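You operate a simulated robot arm through the tools that you are given. There is no shell and no other tool.

You run a simulated robot arm. Do the job below in one go: nothing can be reset, and whatever is moved stays where it is left.

Task
Raise the drooping boom to the blue tape mark and lock it.
Fine: its microphone goes on the mark; switch the blue lamp box on before you raise it; turn the knob to SNUG to move the boom, to LOCK at the end; leave the other stands alone.

The check looks at the end state, three seconds after you hand in, the way a careful person would. Anything else that was tipped, shoved, dropped, spilled or broken makes it a failure.

Robot
A 7-joint arm with a two-finger parallel gripper, fixed in place. Base frame: the origin is at the foot of the arm, x ahead of it, y to its left, z up. Units: cm, rad, N and s.
With the tool pointing down near the work surface it reaches from about 10 to 66 cm from the base axis. Its first joint turns from -2.496 to 2.496 rad. Payload 3 kg.
Tool frame: the origin (TCP) lies between the finger pads and is the grasp point; the fingertips stand 3 cm ahead of it; z points along the fingers, y is the line along which they close. Largest opening 9.4 cm; finger width 2.8, thickness 1; the body of the gripper, 5 by 9.6 cm, starts 5.5 cm behind the TCP.
Orientation is that of the tool frame in the base frame, as a unit quaternion [x, y, z, w]. With the fingers straight down and closing along the base's y, the tool's x points along the base's -x, its y along +y and its z along -z.

Tools
- The arm moves only by the tool drive_tool. Its argument "steps" is a list of rows, each a list of 7 numbers: the shift along the base's x, y, z in cm, then the turn, a rotation vector about the base's x, y, z in rad, then the opening in per cent of the stroke, from 0 (shut) to 100 (fully open). In form: [[tx, ty, tz, ax, ay, az, fingers], ...]. A call has 1 to 20 rows; each row shifts and turns the commanded pose from where the row before left it. Rows are played at 5 a second. More than 5 cm and 0.15 rad between two rows, or a gripper value outside its range, and nothing of the call is played. Where a pose cannot be reached the arm comes as near as it can. A force on the tool above 90 N (or 10 N above the force at the start of the call, whichever is more), or a blocked arm, ends the call early, and 0.2 s more pass. The fingers move at their own pace (about 4.5 cm/s each) and stop on an object; they squeeze with about 22 N. The grip force told is the motor's: it shows also when the fingers shut on nothing. Time passes only in rows, and 0.2 s behind the last, so rows that do not move let the fingers close. The reply holds the time, the measured pose of the TCP, the force on the tool along the base axes, the opening and the grip force, in the units named above and with some noise, with the torque about the TCP (base axes, N m) and any sound that the robot's microphone picked up.
- Cameras (640 x 400 px; columns grow to the right, rows downward): "scene" is fixed at [4.51, -51.11, 130.22]; the picture's right is [0.31, -0.95, 0.00], its down [-0.64, -0.20, -0.74] and it looks along [0.71, 0.23, -0.67] (base axes); focal length 255 px, centre (320, 200). "wrist" rides on the gripper at [7.6, 1.4, -10.2] in the tool frame; the picture's right is [-0.18, 0.98, 0.00], its down [-0.75, -0.14, -0.64] and it looks along [-0.63, -0.12, 0.77] (tool axes); focal length 243 px, centre (320, 200). There is no depth. A picture from a camera that has moved, and an enlarged one, comes with that camera's place and axes in the base frame and with its lens. The place of the scene camera against the robot may be out by one fixed shift of up to 1.8 cm in any direction.
- camera(camera): a new picture of that camera. It takes no simulated time.
- move_column(by): slides the trunk up (or, below 0, down) by that many cm; the arm rides with it, the base frame stays. It gives what a move gives, with no picture.
- close_up(camera, box): a new picture of the part [left, top, right, bottom] of that camera's present view, enlarged. It takes no simulated time.
- job_done(): hands the job in; it is judged then, once.

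Nothing tells you positions but the pictures and the camera data. Unless the task says otherwise, let go and move clear before handing in.

The tools are called after "Call:" as a command line: name --pt "numbers of a row" for each row, then --argument value for the rest, lists and objects as JSON in quotes. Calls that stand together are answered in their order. drive_tool: Moves the arm, as the interface text tells. Its arguments: {"type":"object","properties":{"steps":{"type":"array","items":{"type":"array","items":{"type":"number"}}}},"required":["steps"]} The other tools are called the same way: move_column (by) slides the trunk up or down; camera (camera) takes a picture; close_up (camera, box) takes an enlarged picture of a part of a camera's view; job_done () hands the job in.

At the start:

```text
time: 0.0
ee_pos: [63.21, 0.64, 100.48]
orientation: [0.0, 1.0, -0.001, -0.001]
wrist_force: [0.5, -0.4, 0.3]
torque: [0.01, -0.01, 0.03]
width: 9.42
gripper_force: 0.1
trunk travel left (down, up): [-7.5, 31.5]
```

scene: 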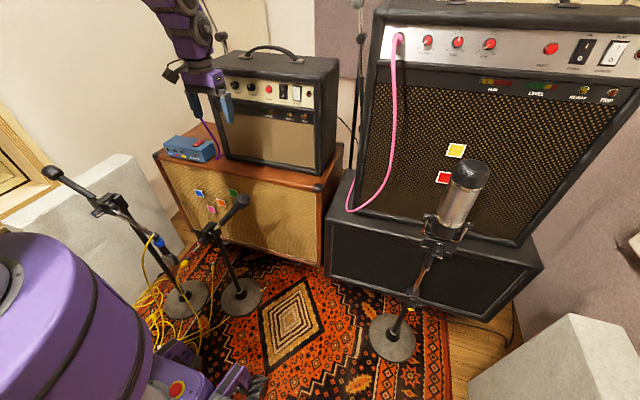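
wrist: 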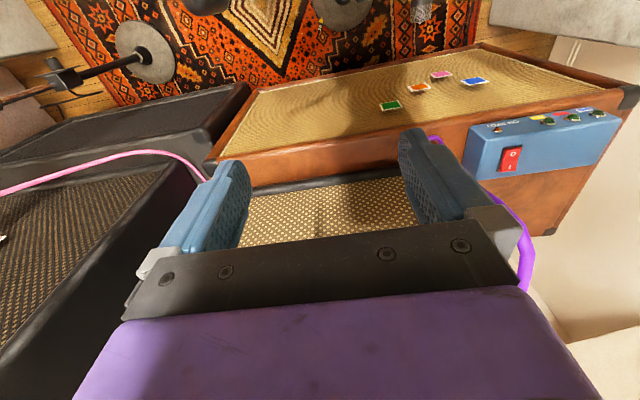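

I see three mic stands, two amps and a blue box on top of the brown cabinet. I'll look closer before moving anything.

Call:
close_up --camera "scene" --box '[140, 110, 300, 210]'

Call:
close_up --camera "scene" --box '[160, 180, 280, 255]'

Call:
close_up --camera "scene" --box '[30, 150, 240, 340]'

Call:
close_up --camera "scene" --box '[360, 130, 540, 370]'

Call:
close_up --camera "wrist" --box '[360, 60, 640, 235]'

Call:
close_up --camera "wrist" --box '[0, 0, 480, 150]'

```text
4.00 times, centred on (220, 160) of scene
camera zoom: at [4.51, -51.11, 130.22], right [0.31, -0.95, 0.0], down [-0.64, -0.2, -0.74], along [0.71, 0.23, -0.67], focal length 1022 px, centre (720, 360)
```

zoom: 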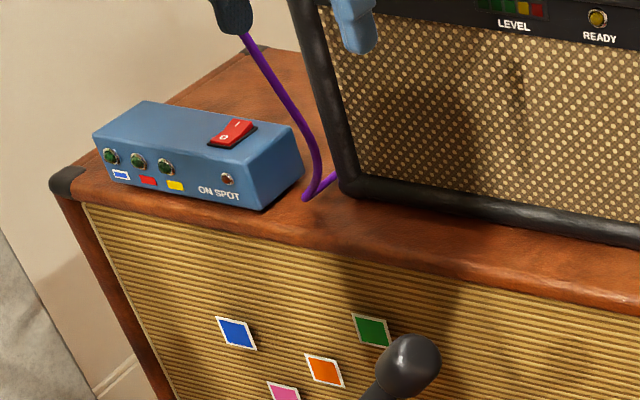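

```text
5.33 times, centred on (220, 218) of scene
camera zoom: at [4.51, -51.11, 130.22], right [0.31, -0.95, 0.0], down [-0.64, -0.2, -0.74], along [0.71, 0.23, -0.67], focal length 1362 px, centre (853, 107)
```

zoom: 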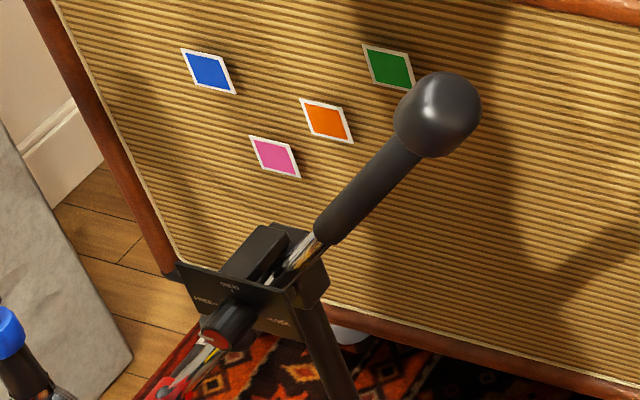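

```text
2.11 times, centred on (135, 245) of scene
camera zoom: at [4.51, -51.11, 130.22], right [0.31, -0.95, 0.0], down [-0.64, -0.2, -0.74], along [0.71, 0.23, -0.67], focal length 538 px, centre (710, 105)
```

zoom: 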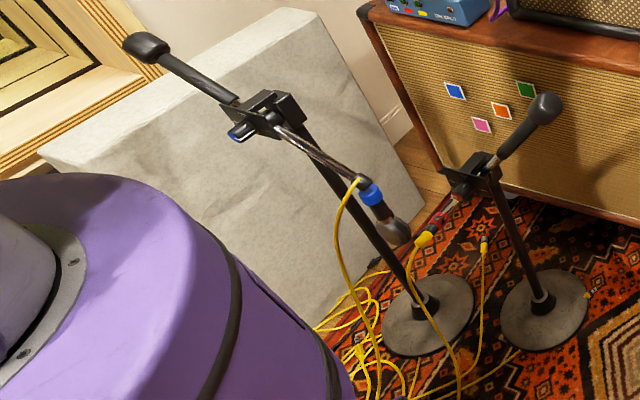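

```text
1.67 times, centred on (450, 250) of scene
camera zoom: at [4.51, -51.11, 130.22], right [0.31, -0.95, 0.0], down [-0.64, -0.2, -0.74], along [0.71, 0.23, -0.67], focal length 426 px, centre (103, 117)
```

zoom: 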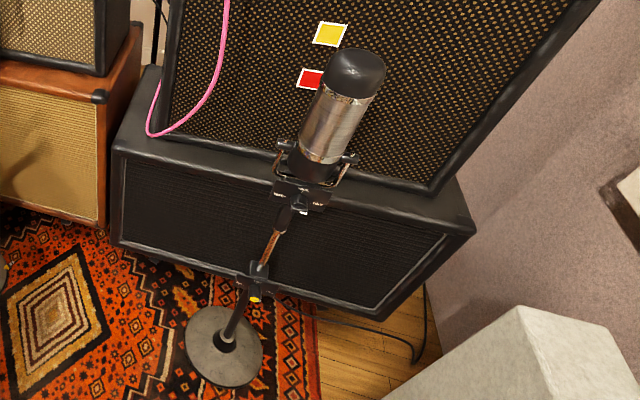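

```text
2.29 times, centred on (500, 148) of wrist
camera zoom: at [55.7, 2.19, 110.66], right [0.18, 0.98, 0.0], down [0.75, -0.14, 0.64], along [0.63, -0.12, -0.77], focal length 555 px, centre (-91, 320)
```

zoom: 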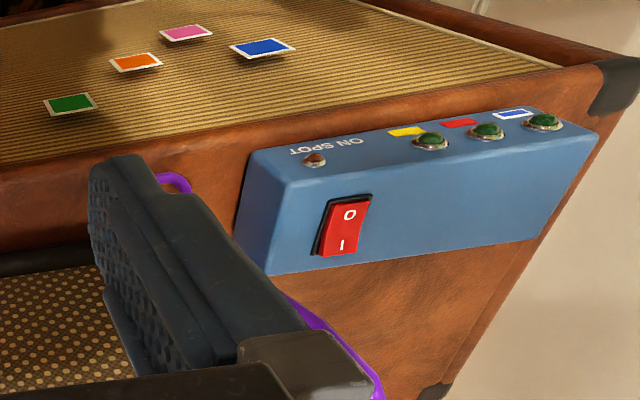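

```text
1.33 times, centred on (240, 75) of wrist
camera zoom: at [55.7, 2.19, 110.66], right [0.18, 0.98, 0.0], down [0.75, -0.14, 0.64], along [0.63, -0.12, -0.77], focal length 324 px, centre (427, 367)
```

zoom: 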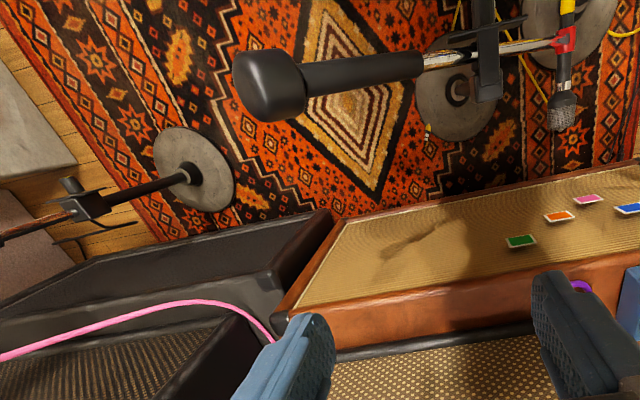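

The two reachable stands are the left one (blue ring) and the middle one (red ring). The blue mark is at roughly (77, 34, 49). I'll back the arm off to survey the stands with the wrist camera.

Call:
drive_tool --pt "-4 0 0 0 0 0 100" --pt "-4 0 0 0 0 0 100" --pt "-4 0 0 0 0 0 100" --pt "-4 0 0 0 0 0 100" --pt "-4 0 0 0 0 0 100" --pt "-3 3 0 0 0 0 100" --pt "0 4 0 0 0 0 100" --pt "0 4 0 0 0 0 100" --pt "0 4 0 0 0 0 100" --pt "0 4 0 0 0 0 100"

Call:
camera --camera "wrist"

Call:
camera --camera "scene"

```text
time: 2.2
ee_pos: [40.31, 19.88, 100.79]
orientation: [0.0, 1.0, -0.001, 0.001]
wrist_force: [-0.2, 0.1, -0.7]
torque: [0.0, -0.02, -0.02]
width: 9.4
gripper_force: 0.1
trunk travel left (down, up): [-7.5, 31.5]
```

```text
taken
camera wrist: at [32.71, 21.3, 110.93], right [0.18, 0.98, 0.0], down [0.75, -0.14, 0.64], along [0.63, -0.12, -0.77], focal length 243 px, centre (320, 200)
```

wrist: 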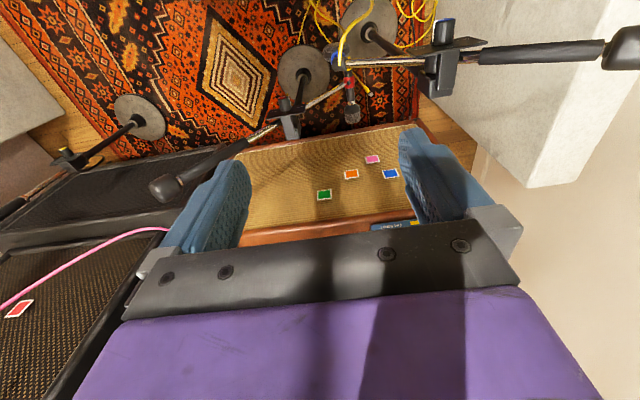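

```text
taken
```

scene: 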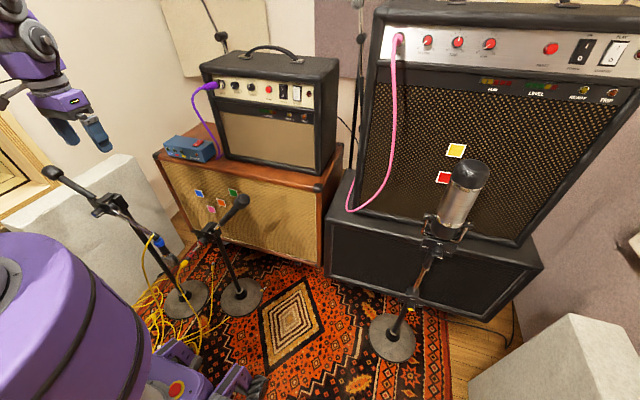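

Call:
close_up --camera "wrist" --box '[220, 0, 640, 180]'

Call:
close_up --camera "wrist" --box '[290, 0, 500, 130]'

Call:
close_up --camera "scene" --box '[80, 180, 210, 290]'

Call:
close_up --camera "scene" --box '[85, 185, 145, 225]'

```text
1.52 times, centred on (430, 90) of wrist
camera zoom: at [32.71, 21.3, 110.93], right [0.18, 0.98, 0.0], down [0.75, -0.14, 0.64], along [0.63, -0.12, -0.77], focal length 370 px, centre (152, 368)
```

zoom: 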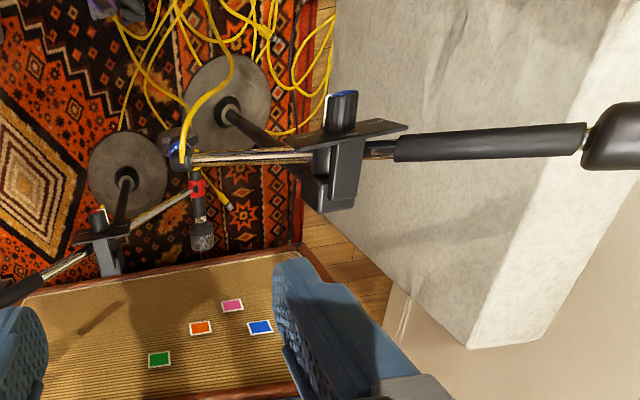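

```text
3.05 times, centred on (395, 65) of wrist
camera zoom: at [32.71, 21.3, 110.93], right [0.18, 0.98, 0.0], down [0.75, -0.14, 0.64], along [0.63, -0.12, -0.77], focal length 739 px, centre (91, 611)
```

zoom: 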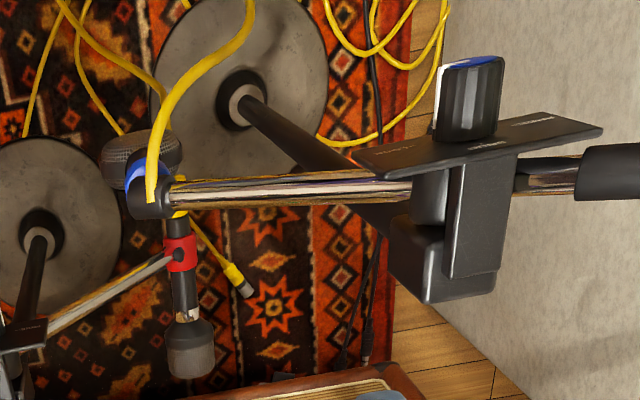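

```text
3.64 times, centred on (145, 235) of scene
camera zoom: at [4.51, -51.11, 130.22], right [0.31, -0.95, 0.0], down [-0.64, -0.2, -0.74], along [0.71, 0.23, -0.67], focal length 929 px, centre (956, 73)
```

zoom: 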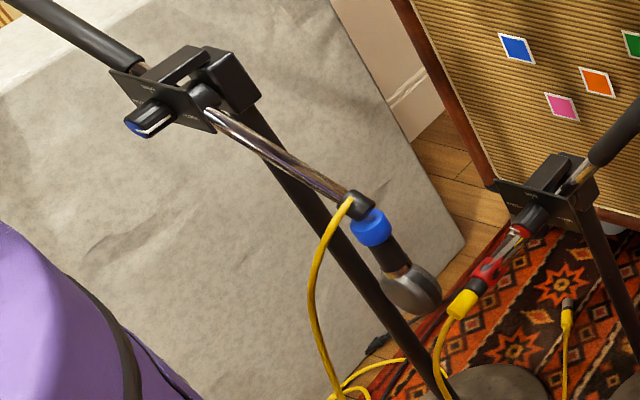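

```text
10.00 times, centred on (115, 205) of scene
camera zoom: at [4.51, -51.11, 130.22], right [0.31, -0.95, 0.0], down [-0.64, -0.2, -0.74], along [0.71, 0.23, -0.67], focal length 2554 px, centre (2370, 150)
```

zoom: 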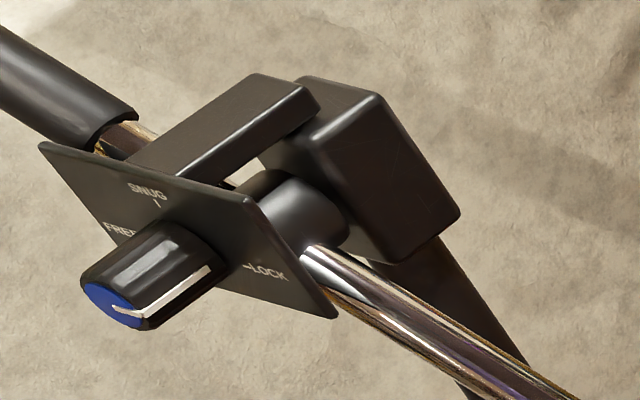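

The middle stand (red ring) has its mic aimed at the cabinet. Swinging its boom about the clutch at about (54, 12, 51) would bring that mic in front of the blue mark, while the blue-ringed stand can't get there by rising. First comes the lamp box: I estimate its rocker at (83.6, 31, 73), so I'll approach pitched forward with the fingers closed.

Call:
drive_tool --pt "4 1.1 0 0 -0.1 0 0" --pt "4 1.1 0 0 -0.1 0 0" --pt "4 1.1 0 0 -0.1 0 0" --pt "4 1.1 -1 0 -0.1 0 0" --pt "4 1.1 -2 0 -0.1 0 0" --pt "4 1.1 -2 0 -0.1 0 0" --pt "4 1.1 -2 0 -0.1 0 0" --pt "4 1.1 -2 0 -0.08 0 0" --pt "0 0 0 0 0 0 0"

Call:
camera --camera "wrist"

Call:
camera --camera "scene"

```text
time: 4.2
ee_pos: [72.09, 28.38, 91.15]
orientation: [0.001, 0.925, 0.0, 0.381]
wrist_force: [-0.6, -0.3, -0.1]
torque: [0.01, -0.04, 0.02]
width: 0.01
gripper_force: 22.0
trunk travel left (down, up): [-7.5, 31.5]
```

```text
taken
camera wrist: at [59.52, 29.79, 93.05], right [0.13, 0.98, 0.13], down [0.08, -0.14, 0.99], along [0.99, -0.12, -0.1], focal length 243 px, centre (320, 200)
```

wrist: 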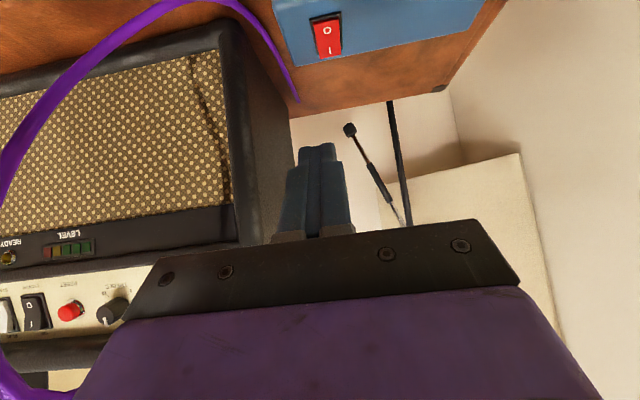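

```text
taken
```

scene: 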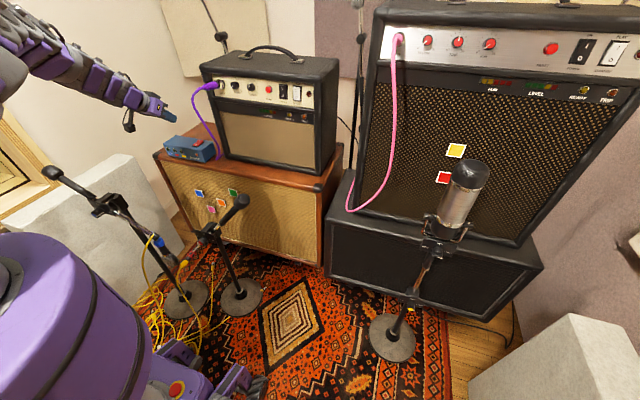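

Call:
close_up --camera "wrist" --box '[260, 0, 480, 138]'

```text
2.90 times, centred on (370, 69) of wrist
camera zoom: at [59.52, 29.79, 93.05], right [0.13, 0.98, 0.13], down [0.08, -0.14, 0.99], along [0.99, -0.12, -0.1], focal length 703 px, centre (175, 580)
```

zoom: 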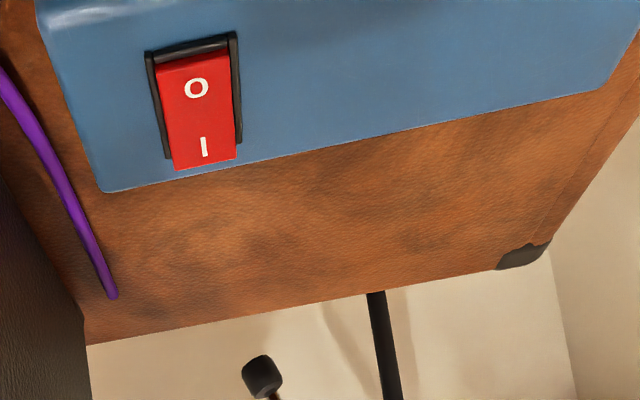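

From two wrist views the rocker's raised "I" end is at about (83.7, 30, 74.9), and the "O" side is pressed, so the box is off. I'll hover over the "I" end.

Call:
drive_tool --pt "3.5 0.53 -1 0 0 0 0" --pt "3.5 0.53 -3 0 0 0 0" --pt "3.6 0.53 -3.5 0 0 0 0" --pt "0 0 0 0 0 0 0"

Call:
camera --camera "wrist"

Call:
close_up --camera "scene" --box '[130, 80, 290, 180]'

```text
refused: row 3 steps farther than a row can; nothing moved
```

```text
taken
camera wrist: at [59.52, 29.79, 93.05], right [0.13, 0.98, 0.13], down [0.08, -0.14, 0.99], along [0.99, -0.12, -0.1], focal length 243 px, centre (320, 200)
```

wrist: 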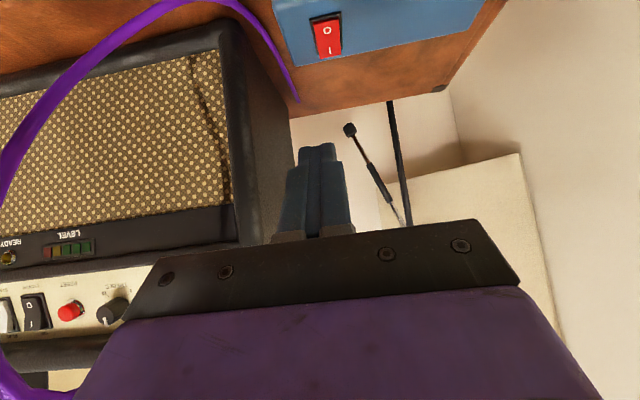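

```text
4.00 times, centred on (210, 130) of scene
camera zoom: at [4.51, -51.11, 130.22], right [0.31, -0.95, 0.0], down [-0.64, -0.2, -0.74], along [0.71, 0.23, -0.67], focal length 1022 px, centre (760, 480)
```

zoom: 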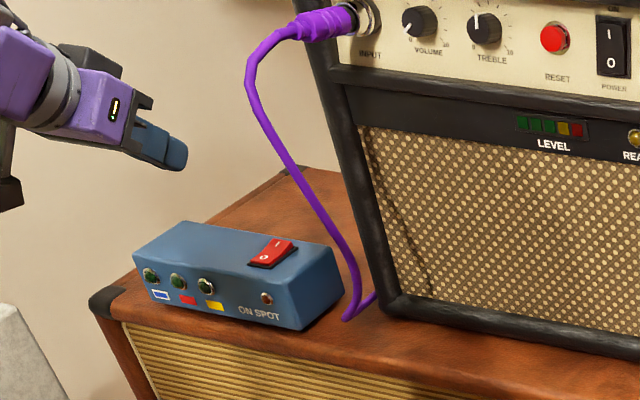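

Call:
drive_tool --pt "3.5 0.53 -1 0 0 0 0" --pt "3.5 0.53 -2 0 0 0 0" --pt "3.6 0.53 -2 0 0 0 0" --pt "0 0 -2.5 0 0 0 0" --pt "0 0 0 0 0 0 0"

Call:
camera --camera "wrist"

Call:
close_up --camera "scene" --box '[130, 80, 290, 180]'

```text
time: 5.4
ee_pos: [82.68, 30.4, 83.79]
orientation: [0.0, 0.925, 0.0, 0.381]
wrist_force: [-0.3, -0.5, 0.1]
torque: [-0.01, 0.01, 0.01]
width: 0.0
gripper_force: 22.3
trunk travel left (down, up): [-7.5, 31.5]
```

```text
taken
camera wrist: at [70.2, 31.77, 85.67], right [0.13, 0.98, 0.13], down [0.08, -0.14, 0.99], along [0.99, -0.12, -0.1], focal length 243 px, centre (320, 200)
```

wrist: 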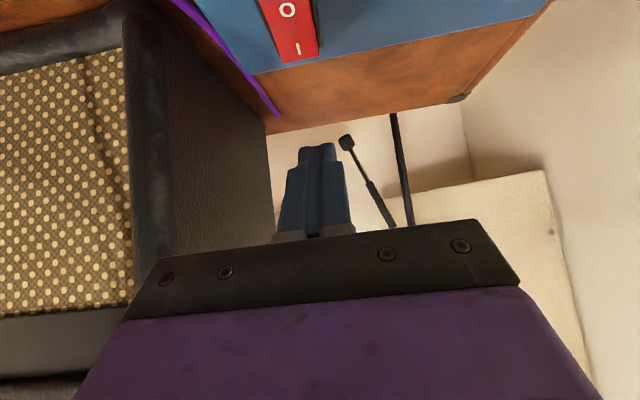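

```text
4.00 times, centred on (210, 130) of scene
camera zoom: at [4.51, -51.11, 130.22], right [0.31, -0.95, 0.0], down [-0.64, -0.2, -0.74], along [0.71, 0.23, -0.67], focal length 1022 px, centre (760, 480)
```

zoom: 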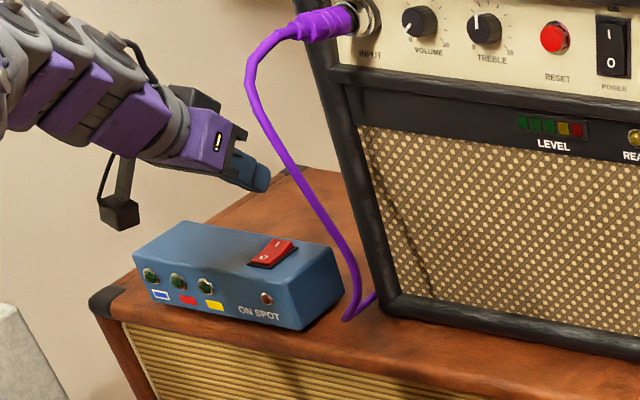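

Call:
drive_tool --pt "0 -0.4 -2 0 0 0 0" --pt "0 0 -2 0 0 0 0" --pt "0 0 -0.7 0 0 0 0" --pt "0 0 -0.5 0 0 0 0" --pt "0 0 0 0 0 0 0"

Call:
close_up --camera "scene" --box '[150, 100, 246, 160]'

```text
time: 6.6
ee_pos: [82.74, 29.92, 78.71]
orientation: [0.0, 0.925, -0.001, 0.38]
wrist_force: [0.1, -0.2, -0.1]
torque: [0.0, -0.01, 0.0]
width: 0.0
gripper_force: 22.3
trunk travel left (down, up): [-7.5, 31.5]
```

```text
6.67 times, centred on (198, 130) of scene
camera zoom: at [4.51, -51.11, 130.22], right [0.31, -0.95, 0.0], down [-0.64, -0.2, -0.74], along [0.71, 0.23, -0.67], focal length 1703 px, centre (1133, 667)
```

zoom: 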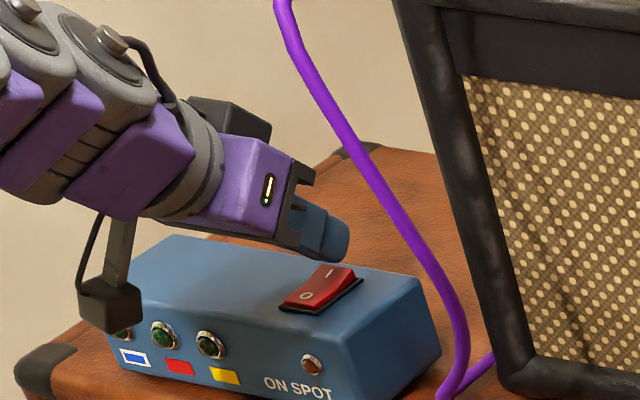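

Call:
drive_tool --pt "0 0 -0.3 0 0 0 0" --pt "0 0 -0.3 0 0 0 0" --pt "0 0 -0.3 0 0 0 0" --pt "0 0 -0.2 0 0 0 0"

Call:
close_up --camera "scene" --box '[150, 100, 246, 160]'

```text
time: 7.6
ee_pos: [82.68, 29.81, 77.83]
orientation: [0.0, 0.924, 0.0, 0.383]
wrist_force: [-0.8, 2.1, 12.4]
torque: [0.06, -0.13, -0.03]
width: 0.02
gripper_force: 22.6
trunk travel left (down, up): [-7.5, 31.5]
heard: click
```

```text
6.67 times, centred on (198, 130) of scene
camera zoom: at [4.51, -51.11, 130.22], right [0.31, -0.95, 0.0], down [-0.64, -0.2, -0.74], along [0.71, 0.23, -0.67], focal length 1703 px, centre (1133, 667)
```

zoom: 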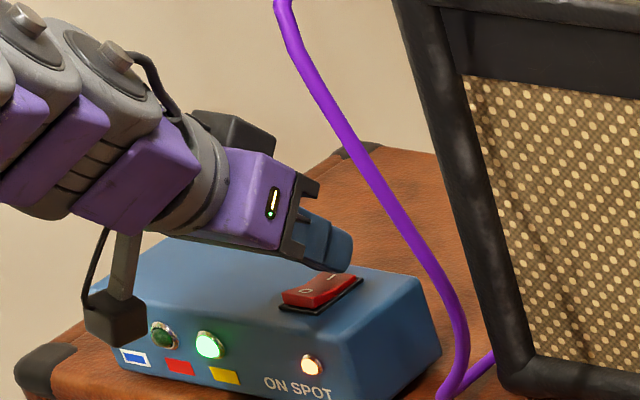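

Click heard; the power lamp and the yellow "on spot" lamp came on. I'm lifting straight off the switch.

Call:
drive_tool --pt "0 0 1 0 0 0 0" --pt "0 0 3 0 0 0 0" --pt "0 0 4 0 0 0 0" --pt "-3 0 3 0 0 0 0" --pt "-4 0 2 0 0 0 0" --pt "-4 0 2 0 0 0 0"

Call:
close_up --camera "scene" --box '[150, 100, 246, 160]'

Call:
camera --camera "wrist"

```text
time: 9.0
ee_pos: [71.16, 30.01, 91.89]
orientation: [0.004, 0.928, -0.001, 0.372]
wrist_force: [3.1, -1.5, 7.8]
torque: [0.09, 0.59, 0.12]
width: 0.0
gripper_force: 22.4
trunk travel left (down, up): [-7.5, 31.5]
```

```text
6.67 times, centred on (198, 130) of scene
camera zoom: at [4.51, -51.11, 130.22], right [0.31, -0.95, 0.0], down [-0.64, -0.2, -0.74], along [0.71, 0.23, -0.67], focal length 1703 px, centre (1133, 667)
```

zoom: 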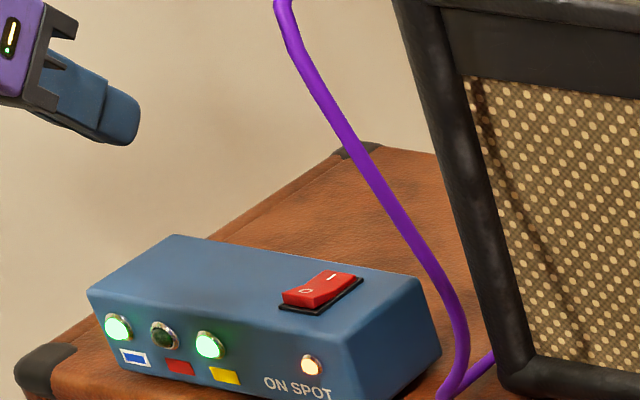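

```text
taken
camera wrist: at [58.69, 31.49, 93.86], right [0.14, 0.98, 0.13], down [0.1, -0.14, 0.98], along [0.99, -0.12, -0.12], focal length 243 px, centre (320, 200)
```

wrist: 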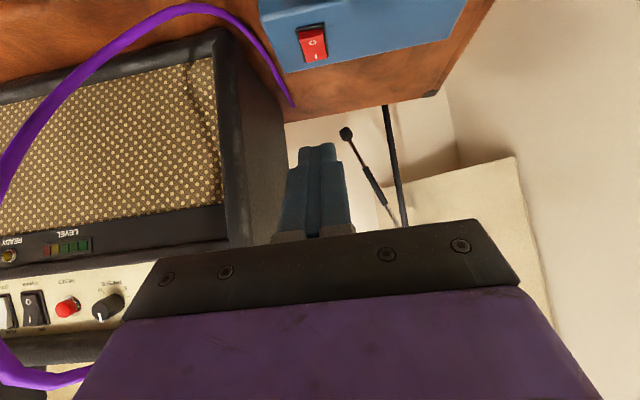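

The lamps now show blue and yellow lit and red dark, so each lamp belongs to a stand and the red-ringed stand is the one off its spot. I'll check that the force settles, then back away to inspect that stand's clutch.

Call:
drive_tool --pt "0 0 0 0 0 0 0" --pt "0 0 0 0 0 0 0"

Call:
camera --camera "scene"

```text
time: 9.6
ee_pos: [71.56, 29.76, 92.71]
orientation: [0.001, 0.925, -0.001, 0.38]
wrist_force: [0.1, -0.3, -0.2]
torque: [0.0, -0.04, -0.01]
width: 0.0
gripper_force: 22.0
trunk travel left (down, up): [-7.5, 31.5]
```

```text
taken
```

scene: 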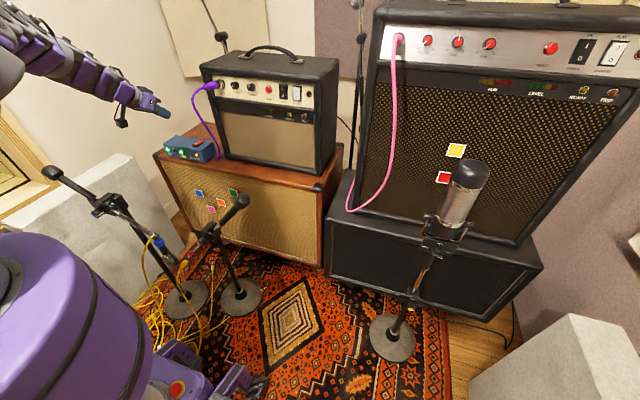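

Call:
drive_tool --pt "-3.5 -2.4 0 0 0 0 0" --pt "-3.5 -2.4 0 0 0 0 0" --pt "-3.5 -2.4 0 0 0 0 0" --pt "-3.5 -2.4 0 0 0 0 0" --pt "-3.5 -2.4 0 0 0 0 0" --pt "-3.5 -2.4 0 0 0 0 0" --pt "-3.5 -2.4 0 0 0 0 0" --pt "-3.5 -2.4 0 0 0 0 0" --pt "-3.5 -2.4 0 0 0 0 0" --pt "0 0 -4 0 0 0 0" --pt "0 0 -4 0 0 0 0" --pt "0 0 -4 0 0 0 0" --pt "0 0 -4 0 0 0 0" --pt "0 0 -4 0 0 0 0" --pt "0 0 0 0 0 0 0"

Call:
camera --camera "wrist"

Call:
camera --camera "scene"

```text
time: 12.8
ee_pos: [50.37, 15.7, 73.09]
orientation: [0.0, 0.925, -0.001, 0.381]
wrist_force: [1.1, -0.2, -0.1]
torque: [-0.02, 0.01, 0.03]
width: 0.01
gripper_force: 21.9
out of reach, approached as far as the arm can: row 7, 8, 9
trunk travel left (down, up): [-7.5, 31.5]
```

```text
taken
camera wrist: at [37.83, 17.11, 74.96], right [0.13, 0.98, 0.13], down [0.08, -0.14, 0.99], along [0.99, -0.12, -0.1], focal length 243 px, centre (320, 200)
```

wrist: 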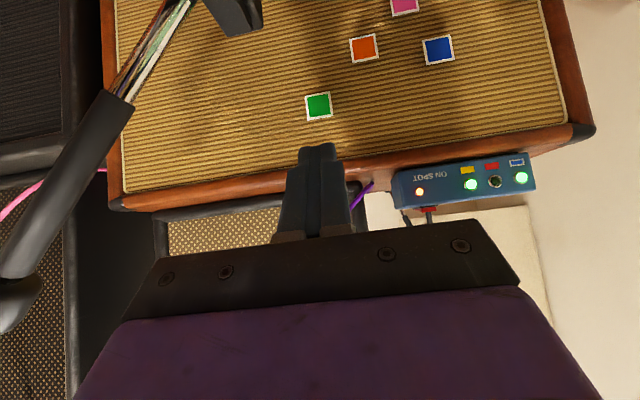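

```text
taken
```

scene: 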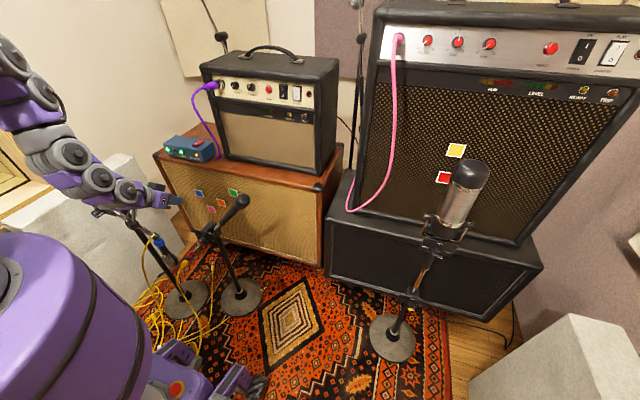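

The arm can't get closer than x≈50 at that height, but lower down should be easier. I'm descending while pulling back toward the robot, clear of the left stand.

Call:
drive_tool --pt "0 -4 0 0 0 0 0" --pt "-2 -1.7 0 0 0 0 0" --pt "-3 0 0 0 0 0 0" --pt "-3 0 -2 0 0 0 0" --pt "-3 0 -3 0 0 0 0" --pt "0 0 -3 0 0 0 0" --pt "0 0 0 0 0 0 0"

Call:
camera --camera "wrist"

Call:
camera --camera "scene"

```text
time: 14.4
ee_pos: [39.4, 9.92, 64.67]
orientation: [-0.001, 0.925, 0.0, 0.381]
wrist_force: [0.2, 0.2, 0.1]
torque: [0.04, -0.03, -0.03]
width: 0.0
gripper_force: 21.4
trunk travel left (down, up): [-7.5, 31.5]
```

```text
taken
camera wrist: at [26.89, 11.32, 66.53], right [0.13, 0.98, 0.13], down [0.08, -0.14, 0.99], along [0.99, -0.12, -0.1], focal length 243 px, centre (320, 200)
```

wrist: 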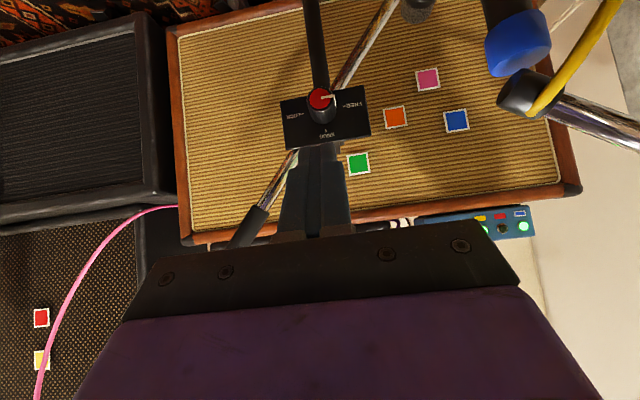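

```text
taken
```

scene: 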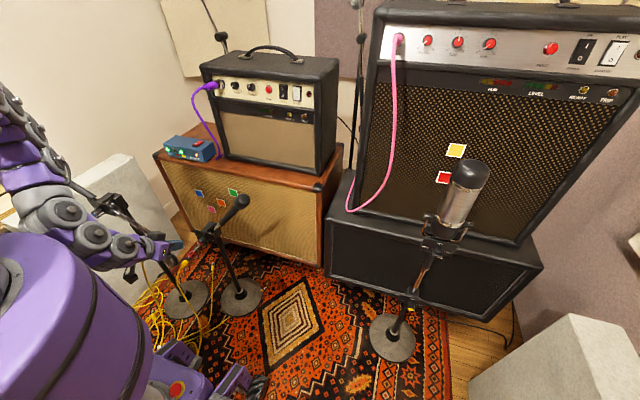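

Now the red clutch is in direct view. A close-up should show the pointer and the scale.

Call:
close_up --camera "wrist" --box '[260, 60, 400, 148]'

Call:
close_up --camera "wrist" --box '[230, 0, 590, 220]'

Call:
close_up --camera "scene" --box '[170, 180, 260, 240]'

```text
4.55 times, centred on (330, 104) of wrist
camera zoom: at [26.89, 11.32, 66.53], right [0.13, 0.98, 0.13], down [0.08, -0.14, 0.99], along [0.99, -0.12, -0.1], focal length 1103 px, centre (274, 636)
```

zoom: 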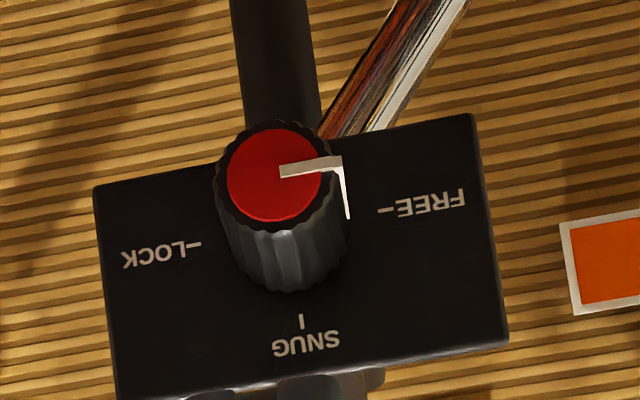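

```text
1.78 times, centred on (410, 110) of wrist
camera zoom: at [26.89, 11.32, 66.53], right [0.13, 0.98, 0.13], down [0.08, -0.14, 0.99], along [0.99, -0.12, -0.1], focal length 431 px, centre (160, 360)
```

zoom: 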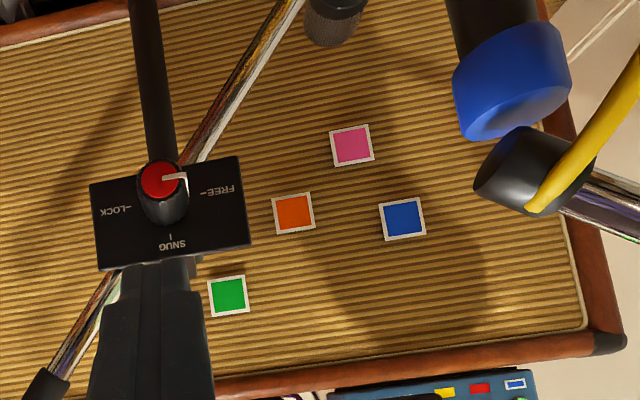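

```text
6.67 times, centred on (215, 210) of scene
camera zoom: at [4.51, -51.11, 130.22], right [0.31, -0.95, 0.0], down [-0.64, -0.2, -0.74], along [0.71, 0.23, -0.67], focal length 1703 px, centre (1020, 133)
```

zoom: 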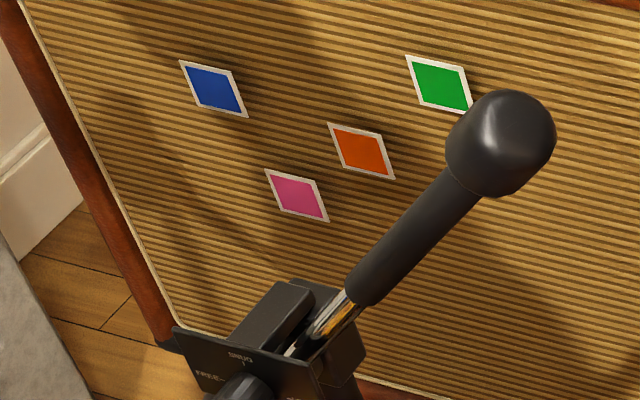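

The knob points at FREE (toward +y), with SNUG straight up and LOCK toward -y. FREE to SNUG is a quarter turn about +x, and SNUG to LOCK is another. I'll level the tool toward the knob face at about (48, 10, 54), stopping short of it.

Call:
drive_tool --pt "0 0 -1.5 0 -0.1 0 60" --pt "-0.5 0 -1.5 0 -0.1 0 60" --pt "-0.5 0 -1.5 0 -0.1 0 60" --pt "-0.5 0 -1.5 0 -0.1 0 60" --pt "0 0 0 0 0 0 60"

Call:
camera --camera "wrist"

Call:
camera --camera "scene"

```text
time: 15.6
ee_pos: [38.6, 10.96, 61.89]
orientation: [0.0, 0.843, 0.002, 0.537]
wrist_force: [0.0, 0.3, -1.0]
torque: [-0.01, 0.0, -0.03]
width: 5.65
gripper_force: 0.0
out of reach, approached as far as the arm can: row 4
trunk travel left (down, up): [-7.5, 31.5]
```

```text
taken
camera wrist: at [26.11, 12.33, 59.27], right [0.08, 0.98, 0.17], down [-0.26, -0.14, 0.95], along [0.96, -0.12, 0.25], focal length 243 px, centre (320, 200)
```

wrist: 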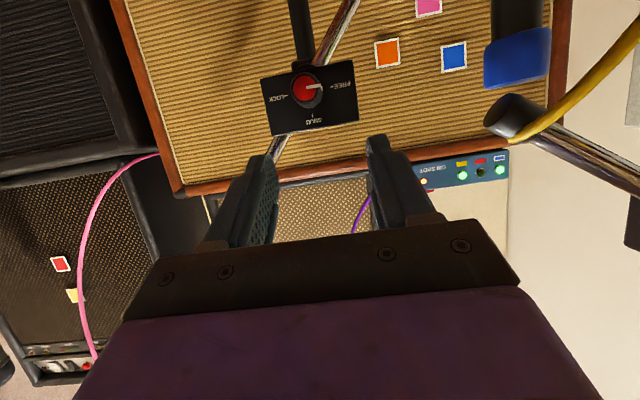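

```text
taken
```

scene: 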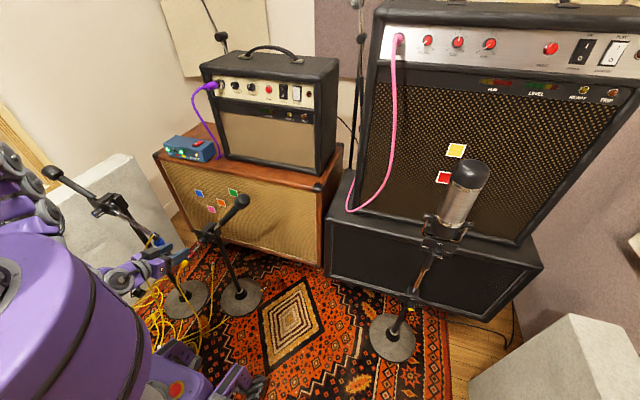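

The inner reach limit won't allow a fully level tool here, but the knob can still be turned from above with the fingers straddling it, since pitch doesn't affect that grip. I'll refine the knob position.

Call:
close_up --camera "wrist" --box '[240, 30, 400, 130]'

```text
4.00 times, centred on (320, 80) of wrist
camera zoom: at [26.11, 12.33, 59.27], right [0.08, 0.98, 0.17], down [-0.26, -0.14, 0.95], along [0.96, -0.12, 0.25], focal length 970 px, centre (320, 680)
```

zoom: 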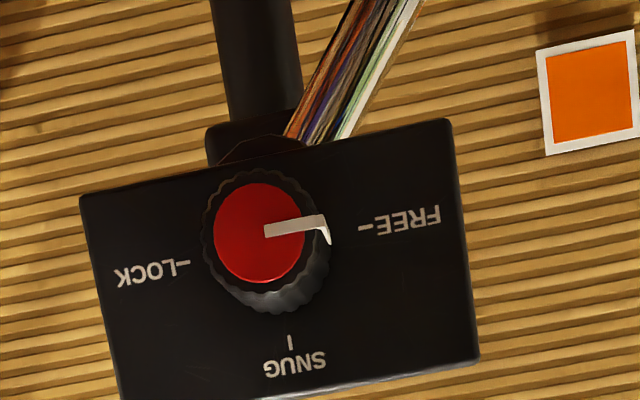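

The knob axis runs along x at y=10.0, z=55.1, with its face at x≈48 and the plate at x≈50.7. The blue mark is at -12.6° on the boom's arc and the boom is now at about -49°. I'll move to a pre-grasp pose above and in front of the knob, pitched 55° down.

Call:
drive_tool --pt "1 -0.25 0.5 0 0.131 0 60" --pt "1 -0.25 0.5 0 0.131 0 60" --pt "1 -0.25 0 0 0.131 0 60" --pt "0.9 -0.25 0 0 0.131 0 60" --pt "0 0 0 0 0 0 60"

Call:
camera --camera "wrist"

```text
time: 16.8
ee_pos: [42.32, 9.74, 63.04]
orientation: [0.0, 0.954, -0.001, 0.299]
wrist_force: [0.2, -0.5, 0.6]
torque: [-0.02, -0.01, -0.01]
width: 5.63
gripper_force: 0.0
trunk travel left (down, up): [-7.5, 31.5]
```

```text
taken
camera wrist: at [30.27, 11.12, 67.06], right [0.15, 0.98, 0.1], down [0.25, -0.14, 0.96], along [0.96, -0.12, -0.27], focal length 243 px, centre (320, 200)
```

wrist: 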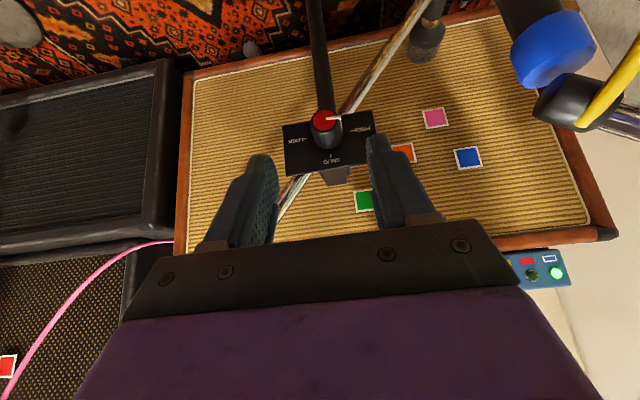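

Call:
drive_tool --pt "1.2 0.26 -1.7 0 0 0 60" --pt "1.2 0 -1.7 0 0 0 60" --pt "1.2 0 -1.7 0 0 0 60" --pt "1.2 0 -1.64 0 0 0 60" --pt "0 0 0 0 0 0 60"

Call:
camera --camera "wrist"

Call:
close_up --camera "scene" --box '[120, 180, 280, 280]'

```text
time: 18.0
ee_pos: [47.16, 9.77, 56.26]
orientation: [0.0, 0.954, -0.001, 0.299]
wrist_force: [-0.4, -0.2, 0.1]
torque: [-0.01, -0.02, 0.01]
width: 5.61
gripper_force: 0.0
trunk travel left (down, up): [-7.5, 31.5]
```

```text
taken
camera wrist: at [35.21, 11.26, 60.32], right [0.15, 0.98, 0.1], down [0.25, -0.14, 0.96], along [0.96, -0.12, -0.27], focal length 243 px, centre (320, 200)
```

wrist: 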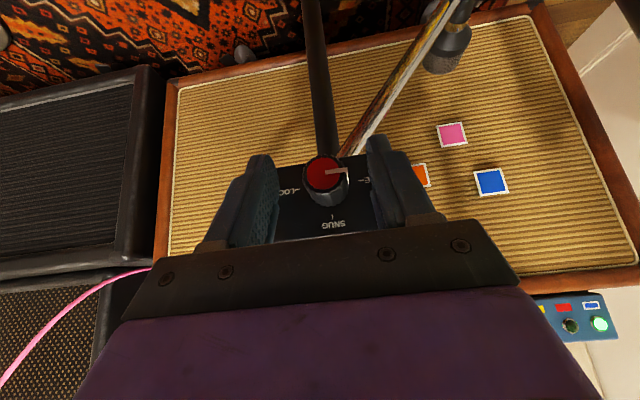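

```text
4.00 times, centred on (200, 230) of scene
camera zoom: at [4.51, -51.11, 130.22], right [0.31, -0.95, 0.0], down [-0.64, -0.2, -0.74], along [0.71, 0.23, -0.67], focal length 1022 px, centre (800, 80)
```

zoom: 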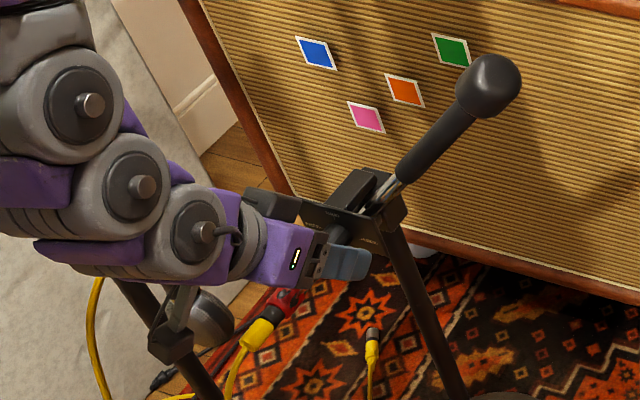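

The knob is centred between the fingers. Closing on it.

Call:
drive_tool --pt "0 0 0 0 0 0 20" --pt "0 0 0 0 0 0 0" --pt "0 0 0 0 0 0 0" --pt "0 0 0 0 0 0 0"

Call:
camera --camera "wrist"

```text
time: 19.0
ee_pos: [47.22, 10.0, 56.16]
orientation: [-0.001, 0.954, 0.0, 0.298]
wrist_force: [-0.6, 14.0, -1.1]
torque: [0.16, -0.1, 0.25]
width: 2.49
gripper_force: 45.3
trunk travel left (down, up): [-7.5, 31.5]
```

```text
taken
camera wrist: at [35.18, 11.4, 60.32], right [0.15, 0.98, 0.1], down [0.25, -0.14, 0.96], along [0.96, -0.12, -0.27], focal length 243 px, centre (320, 200)
```

wrist: 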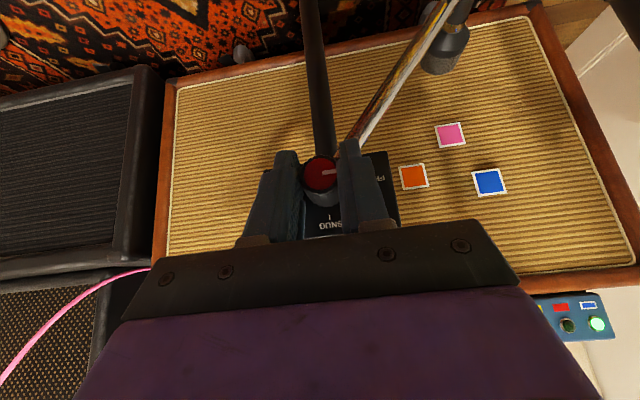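

Call:
drive_tool --pt "0 0.2 0 0 0 0 0" --pt "0 0 0 0 0 0 0"

```text
time: 19.6
ee_pos: [47.17, 9.97, 56.25]
orientation: [0.0, 0.954, -0.001, 0.299]
wrist_force: [1.8, 9.4, 3.8]
torque: [0.09, 0.28, 0.3]
width: 2.51
gripper_force: 44.8
trunk travel left (down, up): [-7.5, 31.5]
```

Call:
drive_tool --pt "0 0.3 0 0 0 0 0" --pt "0 0 0 0 0 0 0"

```text
time: 20.2
ee_pos: [47.21, 9.95, 56.38]
orientation: [0.002, 0.954, -0.001, 0.3]
wrist_force: [-0.7, -14.0, 11.8]
torque: [-0.14, -0.87, -0.49]
width: 2.5
gripper_force: 44.3
trunk travel left (down, up): [-7.5, 31.5]
```

Call:
drive_tool --pt "0 -0.15 0.1 0 0 0 0" --pt "0 0 0 0 0 0 0"

```text
time: 20.8
ee_pos: [47.26, 9.98, 56.22]
orientation: [0.001, 0.954, 0.001, 0.298]
wrist_force: [12.2, -16.5, -9.8]
torque: [-0.11, -0.77, -0.52]
width: 2.48
gripper_force: 44.5
trunk travel left (down, up): [-7.5, 31.5]
```

Grip is firm at the knob's 2.5 cm diameter. I'll turn a first part about +x, from FREE toward SNUG, around the knob axis.

Call:
drive_tool --pt "0 -0.15 -0.01 0.131 0 0 0" --pt "0 -0.148 -0.029 0.131 0 0 0" --pt "0 -0.142 -0.048 0.131 0 0 0" --pt "0 0 0 0 0 0 0"

Call:
camera --camera "wrist"

Call:
close_up --camera "scene" --box '[120, 180, 280, 280]'

```text
time: 21.8
ee_pos: [47.22, 9.53, 56.3]
orientation: [0.061, 0.936, 0.186, 0.293]
wrist_force: [10.3, -19.2, -1.6]
torque: [-0.24, -0.43, -0.58]
width: 2.51
gripper_force: 45.0
trunk travel left (down, up): [-7.5, 31.5]
```

```text
taken
camera wrist: at [35.15, 9.4, 60.5], right [0.16, 0.87, 0.47], down [0.25, -0.5, 0.83], along [0.96, -0.01, -0.3], focal length 243 px, centre (320, 200)
```

wrist: 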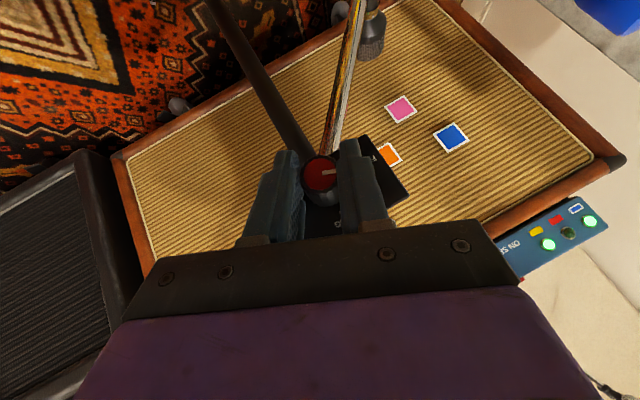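

```text
4.00 times, centred on (200, 230) of scene
camera zoom: at [4.51, -51.11, 130.22], right [0.31, -0.95, 0.0], down [-0.64, -0.2, -0.74], along [0.71, 0.23, -0.67], focal length 1022 px, centre (800, 80)
```

zoom: 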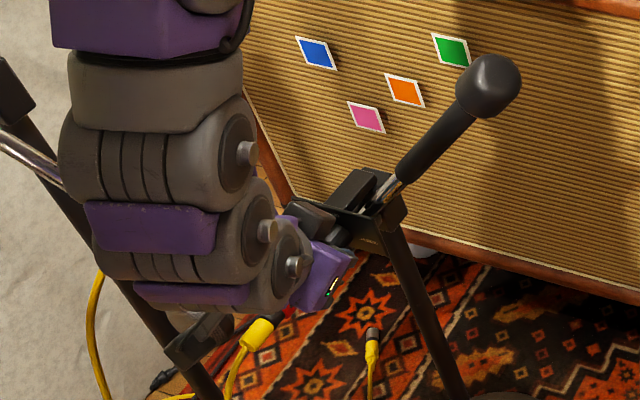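

Call:
drive_tool --pt "0 -0.135 -0.067 0.131 0 0 0" --pt "0 -0.125 -0.084 0.131 0 0 0" --pt "0 -0.113 -0.099 0.131 0 0 0" --pt "0 0 0 0 0 0 0"

Call:
camera --camera "wrist"

Call:
camera --camera "scene"

```text
time: 22.8
ee_pos: [47.18, 9.28, 55.96]
orientation: [0.117, 0.881, 0.366, 0.277]
wrist_force: [6.5, -22.5, 9.3]
torque: [-0.13, -0.83, -1.1]
width: 2.51
gripper_force: 45.4
trunk travel left (down, up): [-7.5, 31.5]
```

```text
taken
camera wrist: at [35.12, 7.43, 59.79], right [0.15, 0.62, 0.77], down [0.25, -0.78, 0.57], along [0.96, 0.1, -0.27], focal length 243 px, centre (320, 200)
```

wrist: 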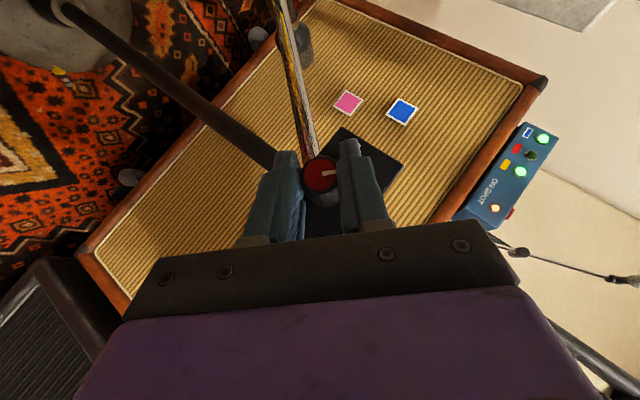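

```text
taken
```

scene: 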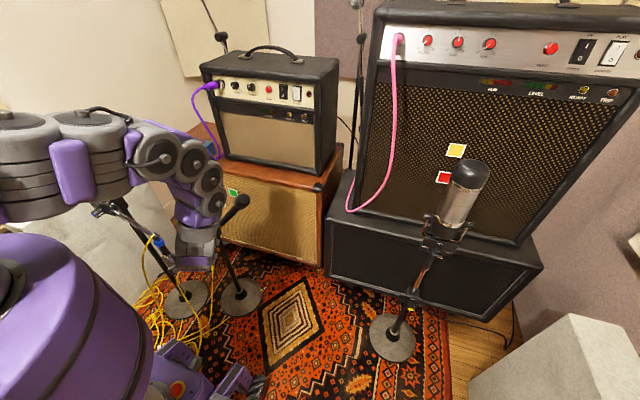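

The knob has followed to 45°. I'll release, back out along the tool axis, rotate back to upright and regrip for the second half.

Call:
drive_tool --pt "0 0 0 0 0 0 60" --pt "0 0 0 0 0 0 60" --pt "0 0 0 0 0 0 60" --pt "-1.7 -1.7 1.76 0 0 0 60" --pt "-1.7 -1.7 1.76 0 0 0 60" --pt "0 0 0 0 0 0 60"

Call:
camera --camera "wrist"

```text
time: 24.2
ee_pos: [43.76, 6.18, 59.34]
orientation: [0.115, 0.881, 0.366, 0.276]
wrist_force: [0.2, 0.4, -0.7]
torque: [0.0, 0.01, 0.0]
width: 5.65
gripper_force: 0.0
trunk travel left (down, up): [-7.5, 31.5]
```

```text
taken
camera wrist: at [31.82, 4.3, 63.22], right [0.15, 0.62, 0.77], down [0.25, -0.78, 0.58], along [0.96, 0.11, -0.27], focal length 243 px, centre (320, 200)
```

wrist: 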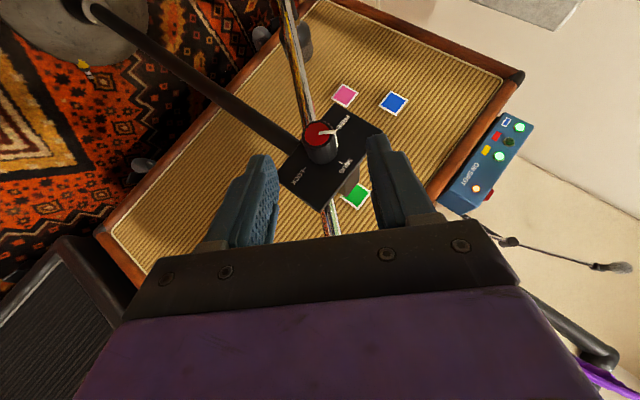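

Call:
drive_tool --pt "0 0.65 0.3 -0.13 0 0 60" --pt "0 0.65 0.3 -0.13 0 0 60" --pt "0 0.65 0.3 -0.13 0 0 60" --pt "0 0.65 0.3 -0.13 0 0 60" --pt "0 0.65 0.3 -0.13 0 0 60" --pt "0 0.6 0.3 -0.125 0 0 60" --pt "0 0 0 0 0 0 60"

Call:
camera --camera "wrist"

Call:
camera --camera "scene"

```text
time: 25.8
ee_pos: [43.51, 9.91, 61.29]
orientation: [0.002, 0.954, 0.004, 0.298]
wrist_force: [0.9, 0.0, 0.1]
torque: [-0.02, -0.02, 0.01]
width: 5.63
gripper_force: 0.0
trunk travel left (down, up): [-7.5, 31.5]
```

```text
taken
camera wrist: at [31.63, 11.29, 65.31], right [0.15, 0.98, 0.11], down [0.25, -0.15, 0.96], along [0.96, -0.12, -0.27], focal length 243 px, centre (320, 200)
```

wrist: 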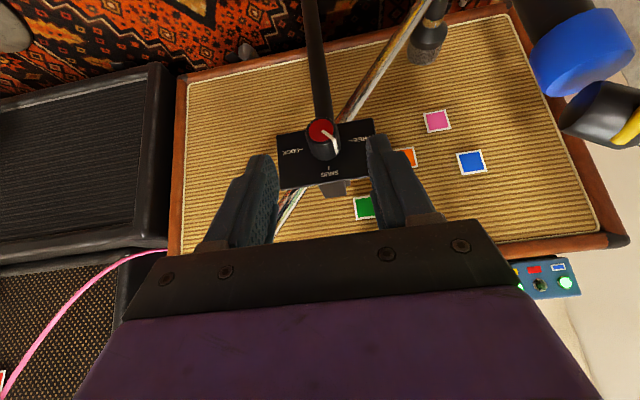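

```text
taken
```

scene: 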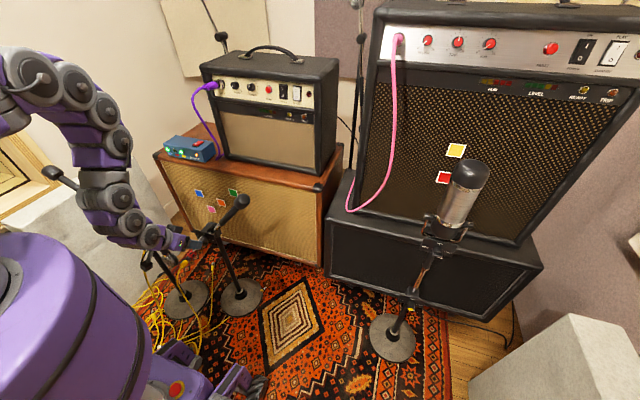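

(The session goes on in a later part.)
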